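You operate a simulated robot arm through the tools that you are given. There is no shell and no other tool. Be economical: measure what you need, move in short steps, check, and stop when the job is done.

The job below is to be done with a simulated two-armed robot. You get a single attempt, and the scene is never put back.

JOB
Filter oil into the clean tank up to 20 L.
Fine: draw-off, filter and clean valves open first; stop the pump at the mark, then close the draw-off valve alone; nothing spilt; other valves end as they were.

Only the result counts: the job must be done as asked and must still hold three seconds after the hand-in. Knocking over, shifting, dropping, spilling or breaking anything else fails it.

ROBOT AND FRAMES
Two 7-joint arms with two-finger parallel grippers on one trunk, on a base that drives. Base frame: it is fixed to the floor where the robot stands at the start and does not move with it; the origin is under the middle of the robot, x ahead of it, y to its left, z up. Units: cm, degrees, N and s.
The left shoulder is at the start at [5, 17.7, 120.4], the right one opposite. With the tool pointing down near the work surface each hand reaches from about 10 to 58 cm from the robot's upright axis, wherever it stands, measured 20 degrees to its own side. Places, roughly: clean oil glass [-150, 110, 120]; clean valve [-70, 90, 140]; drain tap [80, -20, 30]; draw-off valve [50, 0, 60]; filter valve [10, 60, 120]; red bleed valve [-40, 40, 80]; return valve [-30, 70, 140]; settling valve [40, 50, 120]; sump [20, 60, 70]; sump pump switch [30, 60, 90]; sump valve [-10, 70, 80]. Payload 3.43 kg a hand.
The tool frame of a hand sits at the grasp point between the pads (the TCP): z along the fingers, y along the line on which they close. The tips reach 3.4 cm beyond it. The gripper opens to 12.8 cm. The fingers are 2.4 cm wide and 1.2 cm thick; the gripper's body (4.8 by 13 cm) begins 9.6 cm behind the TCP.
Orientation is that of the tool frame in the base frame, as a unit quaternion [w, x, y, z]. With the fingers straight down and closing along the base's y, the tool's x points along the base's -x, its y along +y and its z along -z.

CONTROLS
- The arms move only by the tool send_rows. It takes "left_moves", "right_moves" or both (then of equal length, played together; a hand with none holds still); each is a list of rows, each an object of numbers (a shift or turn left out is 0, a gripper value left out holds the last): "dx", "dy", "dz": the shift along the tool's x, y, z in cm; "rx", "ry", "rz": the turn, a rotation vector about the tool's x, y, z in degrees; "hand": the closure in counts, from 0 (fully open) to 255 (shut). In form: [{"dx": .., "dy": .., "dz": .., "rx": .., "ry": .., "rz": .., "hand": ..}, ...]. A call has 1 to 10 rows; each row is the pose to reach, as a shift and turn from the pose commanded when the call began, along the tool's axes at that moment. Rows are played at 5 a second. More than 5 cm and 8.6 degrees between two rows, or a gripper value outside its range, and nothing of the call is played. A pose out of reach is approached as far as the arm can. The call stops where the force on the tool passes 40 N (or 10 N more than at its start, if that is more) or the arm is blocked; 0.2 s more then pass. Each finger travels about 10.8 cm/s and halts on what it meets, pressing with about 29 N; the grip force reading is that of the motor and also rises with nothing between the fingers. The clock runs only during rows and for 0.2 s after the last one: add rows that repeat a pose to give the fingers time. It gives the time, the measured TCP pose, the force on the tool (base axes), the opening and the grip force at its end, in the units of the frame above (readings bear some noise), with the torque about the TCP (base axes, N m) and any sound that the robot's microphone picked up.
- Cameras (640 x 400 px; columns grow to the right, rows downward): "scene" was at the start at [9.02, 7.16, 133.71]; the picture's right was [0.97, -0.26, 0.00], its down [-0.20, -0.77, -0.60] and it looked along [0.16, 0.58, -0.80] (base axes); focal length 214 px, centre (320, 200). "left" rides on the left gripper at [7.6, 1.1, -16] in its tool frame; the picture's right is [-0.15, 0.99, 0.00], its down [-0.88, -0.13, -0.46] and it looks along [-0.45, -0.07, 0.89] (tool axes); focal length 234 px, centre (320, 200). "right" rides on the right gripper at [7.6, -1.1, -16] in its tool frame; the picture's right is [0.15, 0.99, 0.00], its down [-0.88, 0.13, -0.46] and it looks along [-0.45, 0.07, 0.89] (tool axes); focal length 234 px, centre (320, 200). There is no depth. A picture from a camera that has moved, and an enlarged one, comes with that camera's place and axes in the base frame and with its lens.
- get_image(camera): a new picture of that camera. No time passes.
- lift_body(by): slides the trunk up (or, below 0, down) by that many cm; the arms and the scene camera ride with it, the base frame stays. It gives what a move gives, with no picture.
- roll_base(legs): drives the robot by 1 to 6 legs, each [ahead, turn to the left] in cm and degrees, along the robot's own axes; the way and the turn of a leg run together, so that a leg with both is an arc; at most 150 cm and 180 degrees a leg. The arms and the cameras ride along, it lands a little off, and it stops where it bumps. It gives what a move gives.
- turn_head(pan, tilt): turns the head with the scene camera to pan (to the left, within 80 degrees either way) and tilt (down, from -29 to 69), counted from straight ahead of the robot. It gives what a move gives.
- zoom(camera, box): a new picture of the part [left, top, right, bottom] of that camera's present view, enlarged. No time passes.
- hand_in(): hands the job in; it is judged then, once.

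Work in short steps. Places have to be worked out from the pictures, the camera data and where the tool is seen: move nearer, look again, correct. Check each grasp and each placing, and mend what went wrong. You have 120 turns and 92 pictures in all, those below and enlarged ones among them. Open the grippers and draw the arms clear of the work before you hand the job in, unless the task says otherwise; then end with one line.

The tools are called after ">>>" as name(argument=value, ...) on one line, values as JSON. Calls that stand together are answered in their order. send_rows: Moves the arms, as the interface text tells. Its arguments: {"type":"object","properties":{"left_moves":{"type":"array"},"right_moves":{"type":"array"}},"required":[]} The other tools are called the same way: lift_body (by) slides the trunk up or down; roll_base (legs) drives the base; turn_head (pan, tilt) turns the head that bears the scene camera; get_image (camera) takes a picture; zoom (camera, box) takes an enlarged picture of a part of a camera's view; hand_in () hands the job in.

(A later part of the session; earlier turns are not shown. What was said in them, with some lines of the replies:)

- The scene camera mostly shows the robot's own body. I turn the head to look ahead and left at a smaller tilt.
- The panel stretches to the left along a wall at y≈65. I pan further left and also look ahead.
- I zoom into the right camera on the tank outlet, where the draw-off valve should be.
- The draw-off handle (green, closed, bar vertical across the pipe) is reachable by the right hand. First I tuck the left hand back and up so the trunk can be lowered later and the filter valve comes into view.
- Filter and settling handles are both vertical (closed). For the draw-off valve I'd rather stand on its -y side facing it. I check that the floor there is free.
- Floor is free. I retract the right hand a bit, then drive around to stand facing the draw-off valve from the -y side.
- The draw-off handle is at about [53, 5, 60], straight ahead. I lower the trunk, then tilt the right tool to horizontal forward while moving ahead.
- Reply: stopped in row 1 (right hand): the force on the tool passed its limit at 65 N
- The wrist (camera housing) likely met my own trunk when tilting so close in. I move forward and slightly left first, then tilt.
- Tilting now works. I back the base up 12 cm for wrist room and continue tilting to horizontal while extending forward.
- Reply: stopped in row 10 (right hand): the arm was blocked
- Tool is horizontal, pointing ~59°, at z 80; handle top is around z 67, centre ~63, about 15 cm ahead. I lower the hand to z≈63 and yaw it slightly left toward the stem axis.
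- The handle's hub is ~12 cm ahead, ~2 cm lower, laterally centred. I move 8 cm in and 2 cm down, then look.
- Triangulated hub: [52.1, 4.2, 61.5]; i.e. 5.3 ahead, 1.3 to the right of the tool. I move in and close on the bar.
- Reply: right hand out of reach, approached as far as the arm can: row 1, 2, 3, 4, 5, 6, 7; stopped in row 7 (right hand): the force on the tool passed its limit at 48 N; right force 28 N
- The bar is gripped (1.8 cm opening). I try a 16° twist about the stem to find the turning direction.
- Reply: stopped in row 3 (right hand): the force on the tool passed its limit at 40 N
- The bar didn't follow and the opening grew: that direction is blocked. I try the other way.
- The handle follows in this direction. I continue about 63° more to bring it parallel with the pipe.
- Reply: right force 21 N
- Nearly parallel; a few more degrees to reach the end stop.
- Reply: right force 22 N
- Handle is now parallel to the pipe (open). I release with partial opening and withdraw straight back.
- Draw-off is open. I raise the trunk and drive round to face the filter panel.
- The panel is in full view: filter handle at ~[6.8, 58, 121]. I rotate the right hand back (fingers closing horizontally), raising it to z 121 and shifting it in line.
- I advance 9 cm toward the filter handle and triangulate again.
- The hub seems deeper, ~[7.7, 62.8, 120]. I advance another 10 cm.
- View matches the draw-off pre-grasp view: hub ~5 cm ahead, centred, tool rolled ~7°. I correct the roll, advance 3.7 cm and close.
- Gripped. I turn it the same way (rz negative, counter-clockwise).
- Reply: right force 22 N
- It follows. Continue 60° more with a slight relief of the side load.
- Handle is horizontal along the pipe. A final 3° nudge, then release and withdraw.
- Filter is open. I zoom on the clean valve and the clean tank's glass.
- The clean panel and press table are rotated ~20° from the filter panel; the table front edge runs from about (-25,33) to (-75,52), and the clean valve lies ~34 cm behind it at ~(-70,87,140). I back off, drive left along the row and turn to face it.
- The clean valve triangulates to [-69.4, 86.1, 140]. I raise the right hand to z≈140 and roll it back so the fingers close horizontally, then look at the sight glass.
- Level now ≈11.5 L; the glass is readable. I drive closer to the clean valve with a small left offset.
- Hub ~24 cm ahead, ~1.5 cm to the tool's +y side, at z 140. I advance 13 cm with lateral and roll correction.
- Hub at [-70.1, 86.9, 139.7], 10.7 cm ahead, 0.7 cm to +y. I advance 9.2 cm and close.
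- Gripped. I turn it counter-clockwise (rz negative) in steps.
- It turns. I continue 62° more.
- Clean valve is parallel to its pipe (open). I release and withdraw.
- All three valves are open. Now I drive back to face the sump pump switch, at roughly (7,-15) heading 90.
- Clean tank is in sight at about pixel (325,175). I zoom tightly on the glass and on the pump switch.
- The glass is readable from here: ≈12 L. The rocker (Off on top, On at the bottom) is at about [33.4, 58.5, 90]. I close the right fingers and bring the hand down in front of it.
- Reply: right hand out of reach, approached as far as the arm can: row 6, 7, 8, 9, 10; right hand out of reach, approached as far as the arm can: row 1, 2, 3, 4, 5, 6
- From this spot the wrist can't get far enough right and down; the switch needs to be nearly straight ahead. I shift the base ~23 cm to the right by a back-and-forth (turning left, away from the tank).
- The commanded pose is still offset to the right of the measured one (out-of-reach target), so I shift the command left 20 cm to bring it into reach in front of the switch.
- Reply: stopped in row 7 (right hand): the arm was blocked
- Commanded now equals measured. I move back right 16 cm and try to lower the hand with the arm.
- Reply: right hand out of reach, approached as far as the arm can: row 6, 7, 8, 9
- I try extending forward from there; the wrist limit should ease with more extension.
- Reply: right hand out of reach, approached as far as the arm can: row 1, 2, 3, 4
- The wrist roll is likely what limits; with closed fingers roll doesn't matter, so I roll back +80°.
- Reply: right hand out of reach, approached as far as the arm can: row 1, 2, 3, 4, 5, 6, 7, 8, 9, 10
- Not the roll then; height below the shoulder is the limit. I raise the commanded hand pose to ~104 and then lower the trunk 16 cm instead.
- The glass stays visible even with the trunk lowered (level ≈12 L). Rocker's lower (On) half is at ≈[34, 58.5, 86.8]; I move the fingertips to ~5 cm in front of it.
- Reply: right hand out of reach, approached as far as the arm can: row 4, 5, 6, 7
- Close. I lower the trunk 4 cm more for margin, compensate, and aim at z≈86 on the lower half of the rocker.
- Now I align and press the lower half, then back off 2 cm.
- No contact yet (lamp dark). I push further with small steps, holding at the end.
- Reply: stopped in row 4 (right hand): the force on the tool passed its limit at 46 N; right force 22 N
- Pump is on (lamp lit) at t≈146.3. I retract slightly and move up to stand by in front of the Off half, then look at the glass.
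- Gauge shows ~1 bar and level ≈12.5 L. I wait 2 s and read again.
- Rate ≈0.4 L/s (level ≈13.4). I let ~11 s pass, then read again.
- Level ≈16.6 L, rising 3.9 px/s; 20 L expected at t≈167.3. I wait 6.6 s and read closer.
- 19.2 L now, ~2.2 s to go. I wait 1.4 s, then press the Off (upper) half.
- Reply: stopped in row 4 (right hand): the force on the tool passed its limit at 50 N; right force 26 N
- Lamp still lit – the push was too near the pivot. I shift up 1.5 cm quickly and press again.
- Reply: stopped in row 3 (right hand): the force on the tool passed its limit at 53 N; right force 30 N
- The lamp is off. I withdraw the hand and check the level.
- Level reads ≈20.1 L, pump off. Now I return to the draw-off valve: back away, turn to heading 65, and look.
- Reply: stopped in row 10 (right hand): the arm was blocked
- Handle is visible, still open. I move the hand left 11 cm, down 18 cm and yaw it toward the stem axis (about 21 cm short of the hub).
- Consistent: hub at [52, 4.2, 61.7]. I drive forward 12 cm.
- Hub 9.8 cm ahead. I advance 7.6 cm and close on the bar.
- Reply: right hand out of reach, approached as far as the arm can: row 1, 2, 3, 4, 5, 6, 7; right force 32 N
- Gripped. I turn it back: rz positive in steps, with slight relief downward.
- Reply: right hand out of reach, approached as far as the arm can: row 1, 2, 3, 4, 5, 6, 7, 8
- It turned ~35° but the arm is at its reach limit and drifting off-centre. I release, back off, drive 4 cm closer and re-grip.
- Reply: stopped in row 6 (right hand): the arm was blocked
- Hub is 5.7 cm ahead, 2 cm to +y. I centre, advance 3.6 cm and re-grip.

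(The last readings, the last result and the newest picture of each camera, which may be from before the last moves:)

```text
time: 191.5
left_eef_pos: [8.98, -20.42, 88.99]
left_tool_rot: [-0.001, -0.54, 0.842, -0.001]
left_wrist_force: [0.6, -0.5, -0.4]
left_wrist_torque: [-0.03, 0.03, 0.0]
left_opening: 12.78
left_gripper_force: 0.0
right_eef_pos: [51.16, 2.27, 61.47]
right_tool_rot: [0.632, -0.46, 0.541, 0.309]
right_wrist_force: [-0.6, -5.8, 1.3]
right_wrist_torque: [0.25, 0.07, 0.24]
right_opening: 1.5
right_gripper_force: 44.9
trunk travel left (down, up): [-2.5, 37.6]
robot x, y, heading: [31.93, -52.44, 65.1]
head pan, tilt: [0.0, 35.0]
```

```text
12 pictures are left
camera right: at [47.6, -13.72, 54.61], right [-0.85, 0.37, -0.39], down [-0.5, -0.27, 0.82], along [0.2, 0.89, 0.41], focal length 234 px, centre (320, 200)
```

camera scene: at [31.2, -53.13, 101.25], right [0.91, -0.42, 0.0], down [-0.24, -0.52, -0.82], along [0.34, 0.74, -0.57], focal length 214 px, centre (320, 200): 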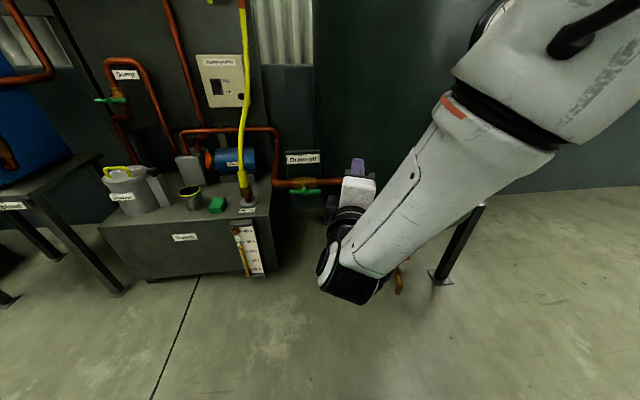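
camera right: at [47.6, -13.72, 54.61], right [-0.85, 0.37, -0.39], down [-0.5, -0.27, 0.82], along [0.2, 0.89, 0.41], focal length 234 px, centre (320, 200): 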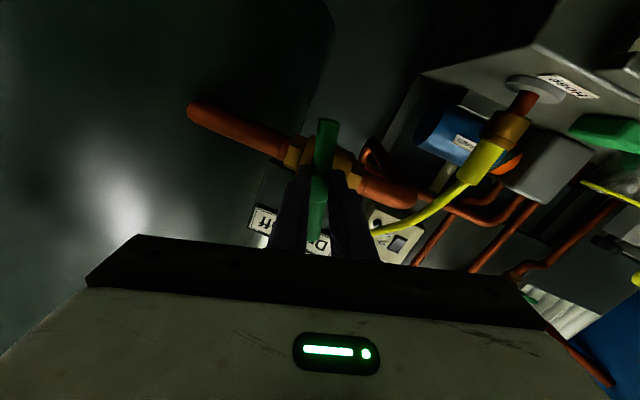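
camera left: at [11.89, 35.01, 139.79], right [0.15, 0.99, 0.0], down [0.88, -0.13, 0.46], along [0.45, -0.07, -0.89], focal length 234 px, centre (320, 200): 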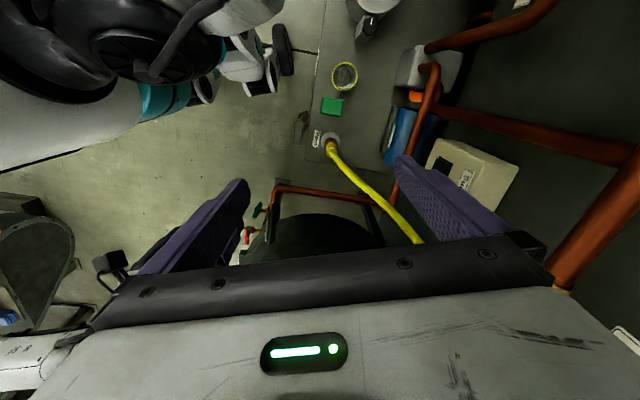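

Good grip now; ~25° remains. I continue to the closed stop.

>>> send_rows(right_moves=[{"rz": 5}, {"rz": 10}, {"rz": 15}, {"rz": 20}, {"rz": 24}, {"rz": 27}, {"rz": 30}, {"rz": 30}])

>>> get_image(camera="right")

```text
time: 193.3
left_eef_pos: [8.94, -20.34, 88.99]
left_tool_rot: [0.0, -0.54, 0.842, -0.002]
left_wrist_force: [0.1, 0.0, 0.3]
left_wrist_torque: [0.0, -0.04, 0.03]
left_opening: 12.79
left_gripper_force: 0.1
right_eef_pos: [51.17, 2.17, 61.61]
right_tool_rot: [0.531, -0.308, 0.641, 0.461]
right_wrist_force: [-16.0, 1.1, -7.4]
right_wrist_torque: [-0.3, -1.69, 0.35]
right_opening: 2.29
right_gripper_force: 44.9
trunk travel left (down, up): [-2.5, 37.6]
robot x, y, heading: [31.37, -52.44, 64.9]
head pan, tilt: [0.0, 35.0]
```

```text
11 pictures are left
camera right: at [43.95, -12.14, 54.06], right [-0.91, 0.4, 0.12], down [-0.08, -0.45, 0.89], along [0.41, 0.8, 0.44], focal length 234 px, centre (320, 200)
```

right: 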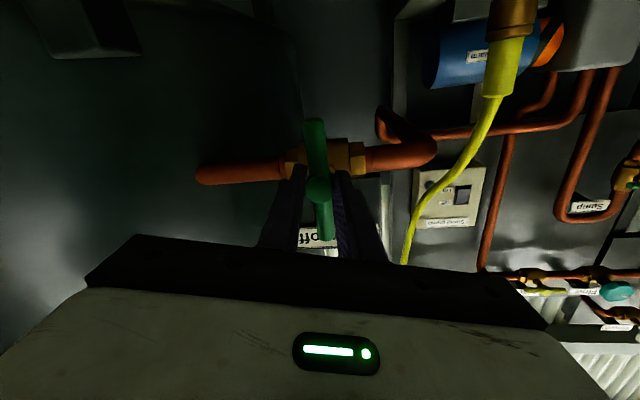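

The stop was reached (opening widened, torque rose) and the bar is vertical: closed. I release, back off and verify.

>>> send_rows(right_moves=[{"rz": -8}, {"rz": -8, "hand": 140}, {"rz": -8, "hand": 140}, {"rz": -8, "dz": -3}, {"rz": -8, "dz": -6}, {"rz": -8, "dz": -9}, {"rz": -8, "dz": -10}])

>>> roll_base(legs=[[-20, 0]])

>>> get_image(camera="right")

>>> get_image(camera="scene")

```text
time: 194.9
left_eef_pos: [9.02, -20.25, 88.87]
left_tool_rot: [-0.002, -0.539, 0.842, -0.001]
left_wrist_force: [0.2, -0.7, -0.2]
left_wrist_torque: [-0.03, -0.01, 0.0]
left_opening: 12.8
left_gripper_force: 0.1
right_eef_pos: [49.41, -6.67, 61.86]
right_tool_rot: [0.571, -0.333, 0.627, 0.411]
right_wrist_force: [-0.2, 0.3, -0.6]
right_wrist_torque: [0.03, -0.03, -0.01]
right_opening: 5.76
right_gripper_force: 0.0
trunk travel left (down, up): [-2.5, 37.6]
robot x, y, heading: [31.46, -52.39, 65.1]
head pan, tilt: [0.0, 35.0]
```

```text
time: 196.5
left_eef_pos: [0.55, -38.55, 88.87]
left_tool_rot: [-0.001, -0.539, 0.842, -0.001]
left_wrist_force: [0.3, -0.1, 0.6]
left_wrist_torque: [-0.03, -0.05, 0.05]
left_opening: 12.76
left_gripper_force: 0.0
right_eef_pos: [41.03, -24.83, 61.97]
right_tool_rot: [0.572, -0.332, 0.627, 0.411]
right_wrist_force: [-0.2, -0.1, -0.5]
right_wrist_torque: [0.02, -0.01, -0.02]
right_opening: 5.8
right_gripper_force: 0.1
trunk travel left (down, up): [-2.5, 37.6]
robot x, y, heading: [23.11, -70.58, 65.1]
head pan, tilt: [0.0, 35.0]
```

```text
10 pictures are left
camera right: at [34.11, -39.2, 54.33], right [-0.9, 0.44, -0.01], down [-0.21, -0.4, 0.89], along [0.39, 0.8, 0.45], focal length 234 px, centre (320, 200)
```

right: 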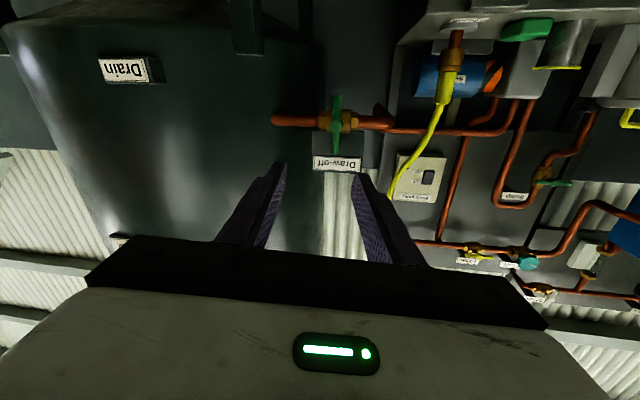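

```text
9 pictures are left
camera scene: at [29.85, -56.11, 101.25], right [0.91, -0.42, 0.0], down [-0.24, -0.52, -0.82], along [0.34, 0.74, -0.57], focal length 214 px, centre (320, 200)
```

scene: 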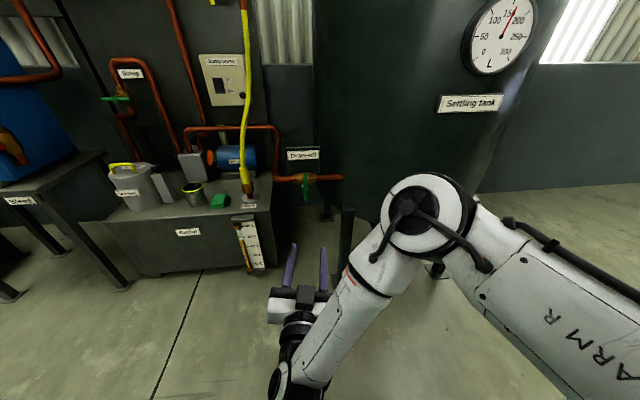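

Draw-off handle is vertical (closed), pump off, filter and clean left open, arms clear. I open the right gripper fully and hand in.

>>> send_rows(right_moves=[{"hand": 0}, {"hand": 0}, {"hand": 0}])

>>> hand_in()

```text
time: 197.3
left_eef_pos: [0.55, -38.57, 88.9]
left_tool_rot: [-0.001, -0.539, 0.842, -0.001]
left_wrist_force: [-0.2, -0.6, -0.7]
left_wrist_torque: [0.02, 0.02, 0.01]
left_opening: 12.82
left_gripper_force: 0.2
right_eef_pos: [41.49, -24.73, 62.03]
right_tool_rot: [0.573, -0.33, 0.628, 0.41]
right_wrist_force: [0.2, 0.0, 0.1]
right_wrist_torque: [-0.01, 0.0, 0.01]
right_opening: 12.8
right_gripper_force: 0.1
trunk travel left (down, up): [-2.5, 37.6]
robot x, y, heading: [22.98, -70.58, 64.8]
head pan, tilt: [0.0, 35.0]
```

```text
The job is handed in.
```

The job is handed in: the clean tank reads about 20.1 L, the pump is off, the draw-off valve alone was closed again, filter and clean valves are still open, and I saw no spill.
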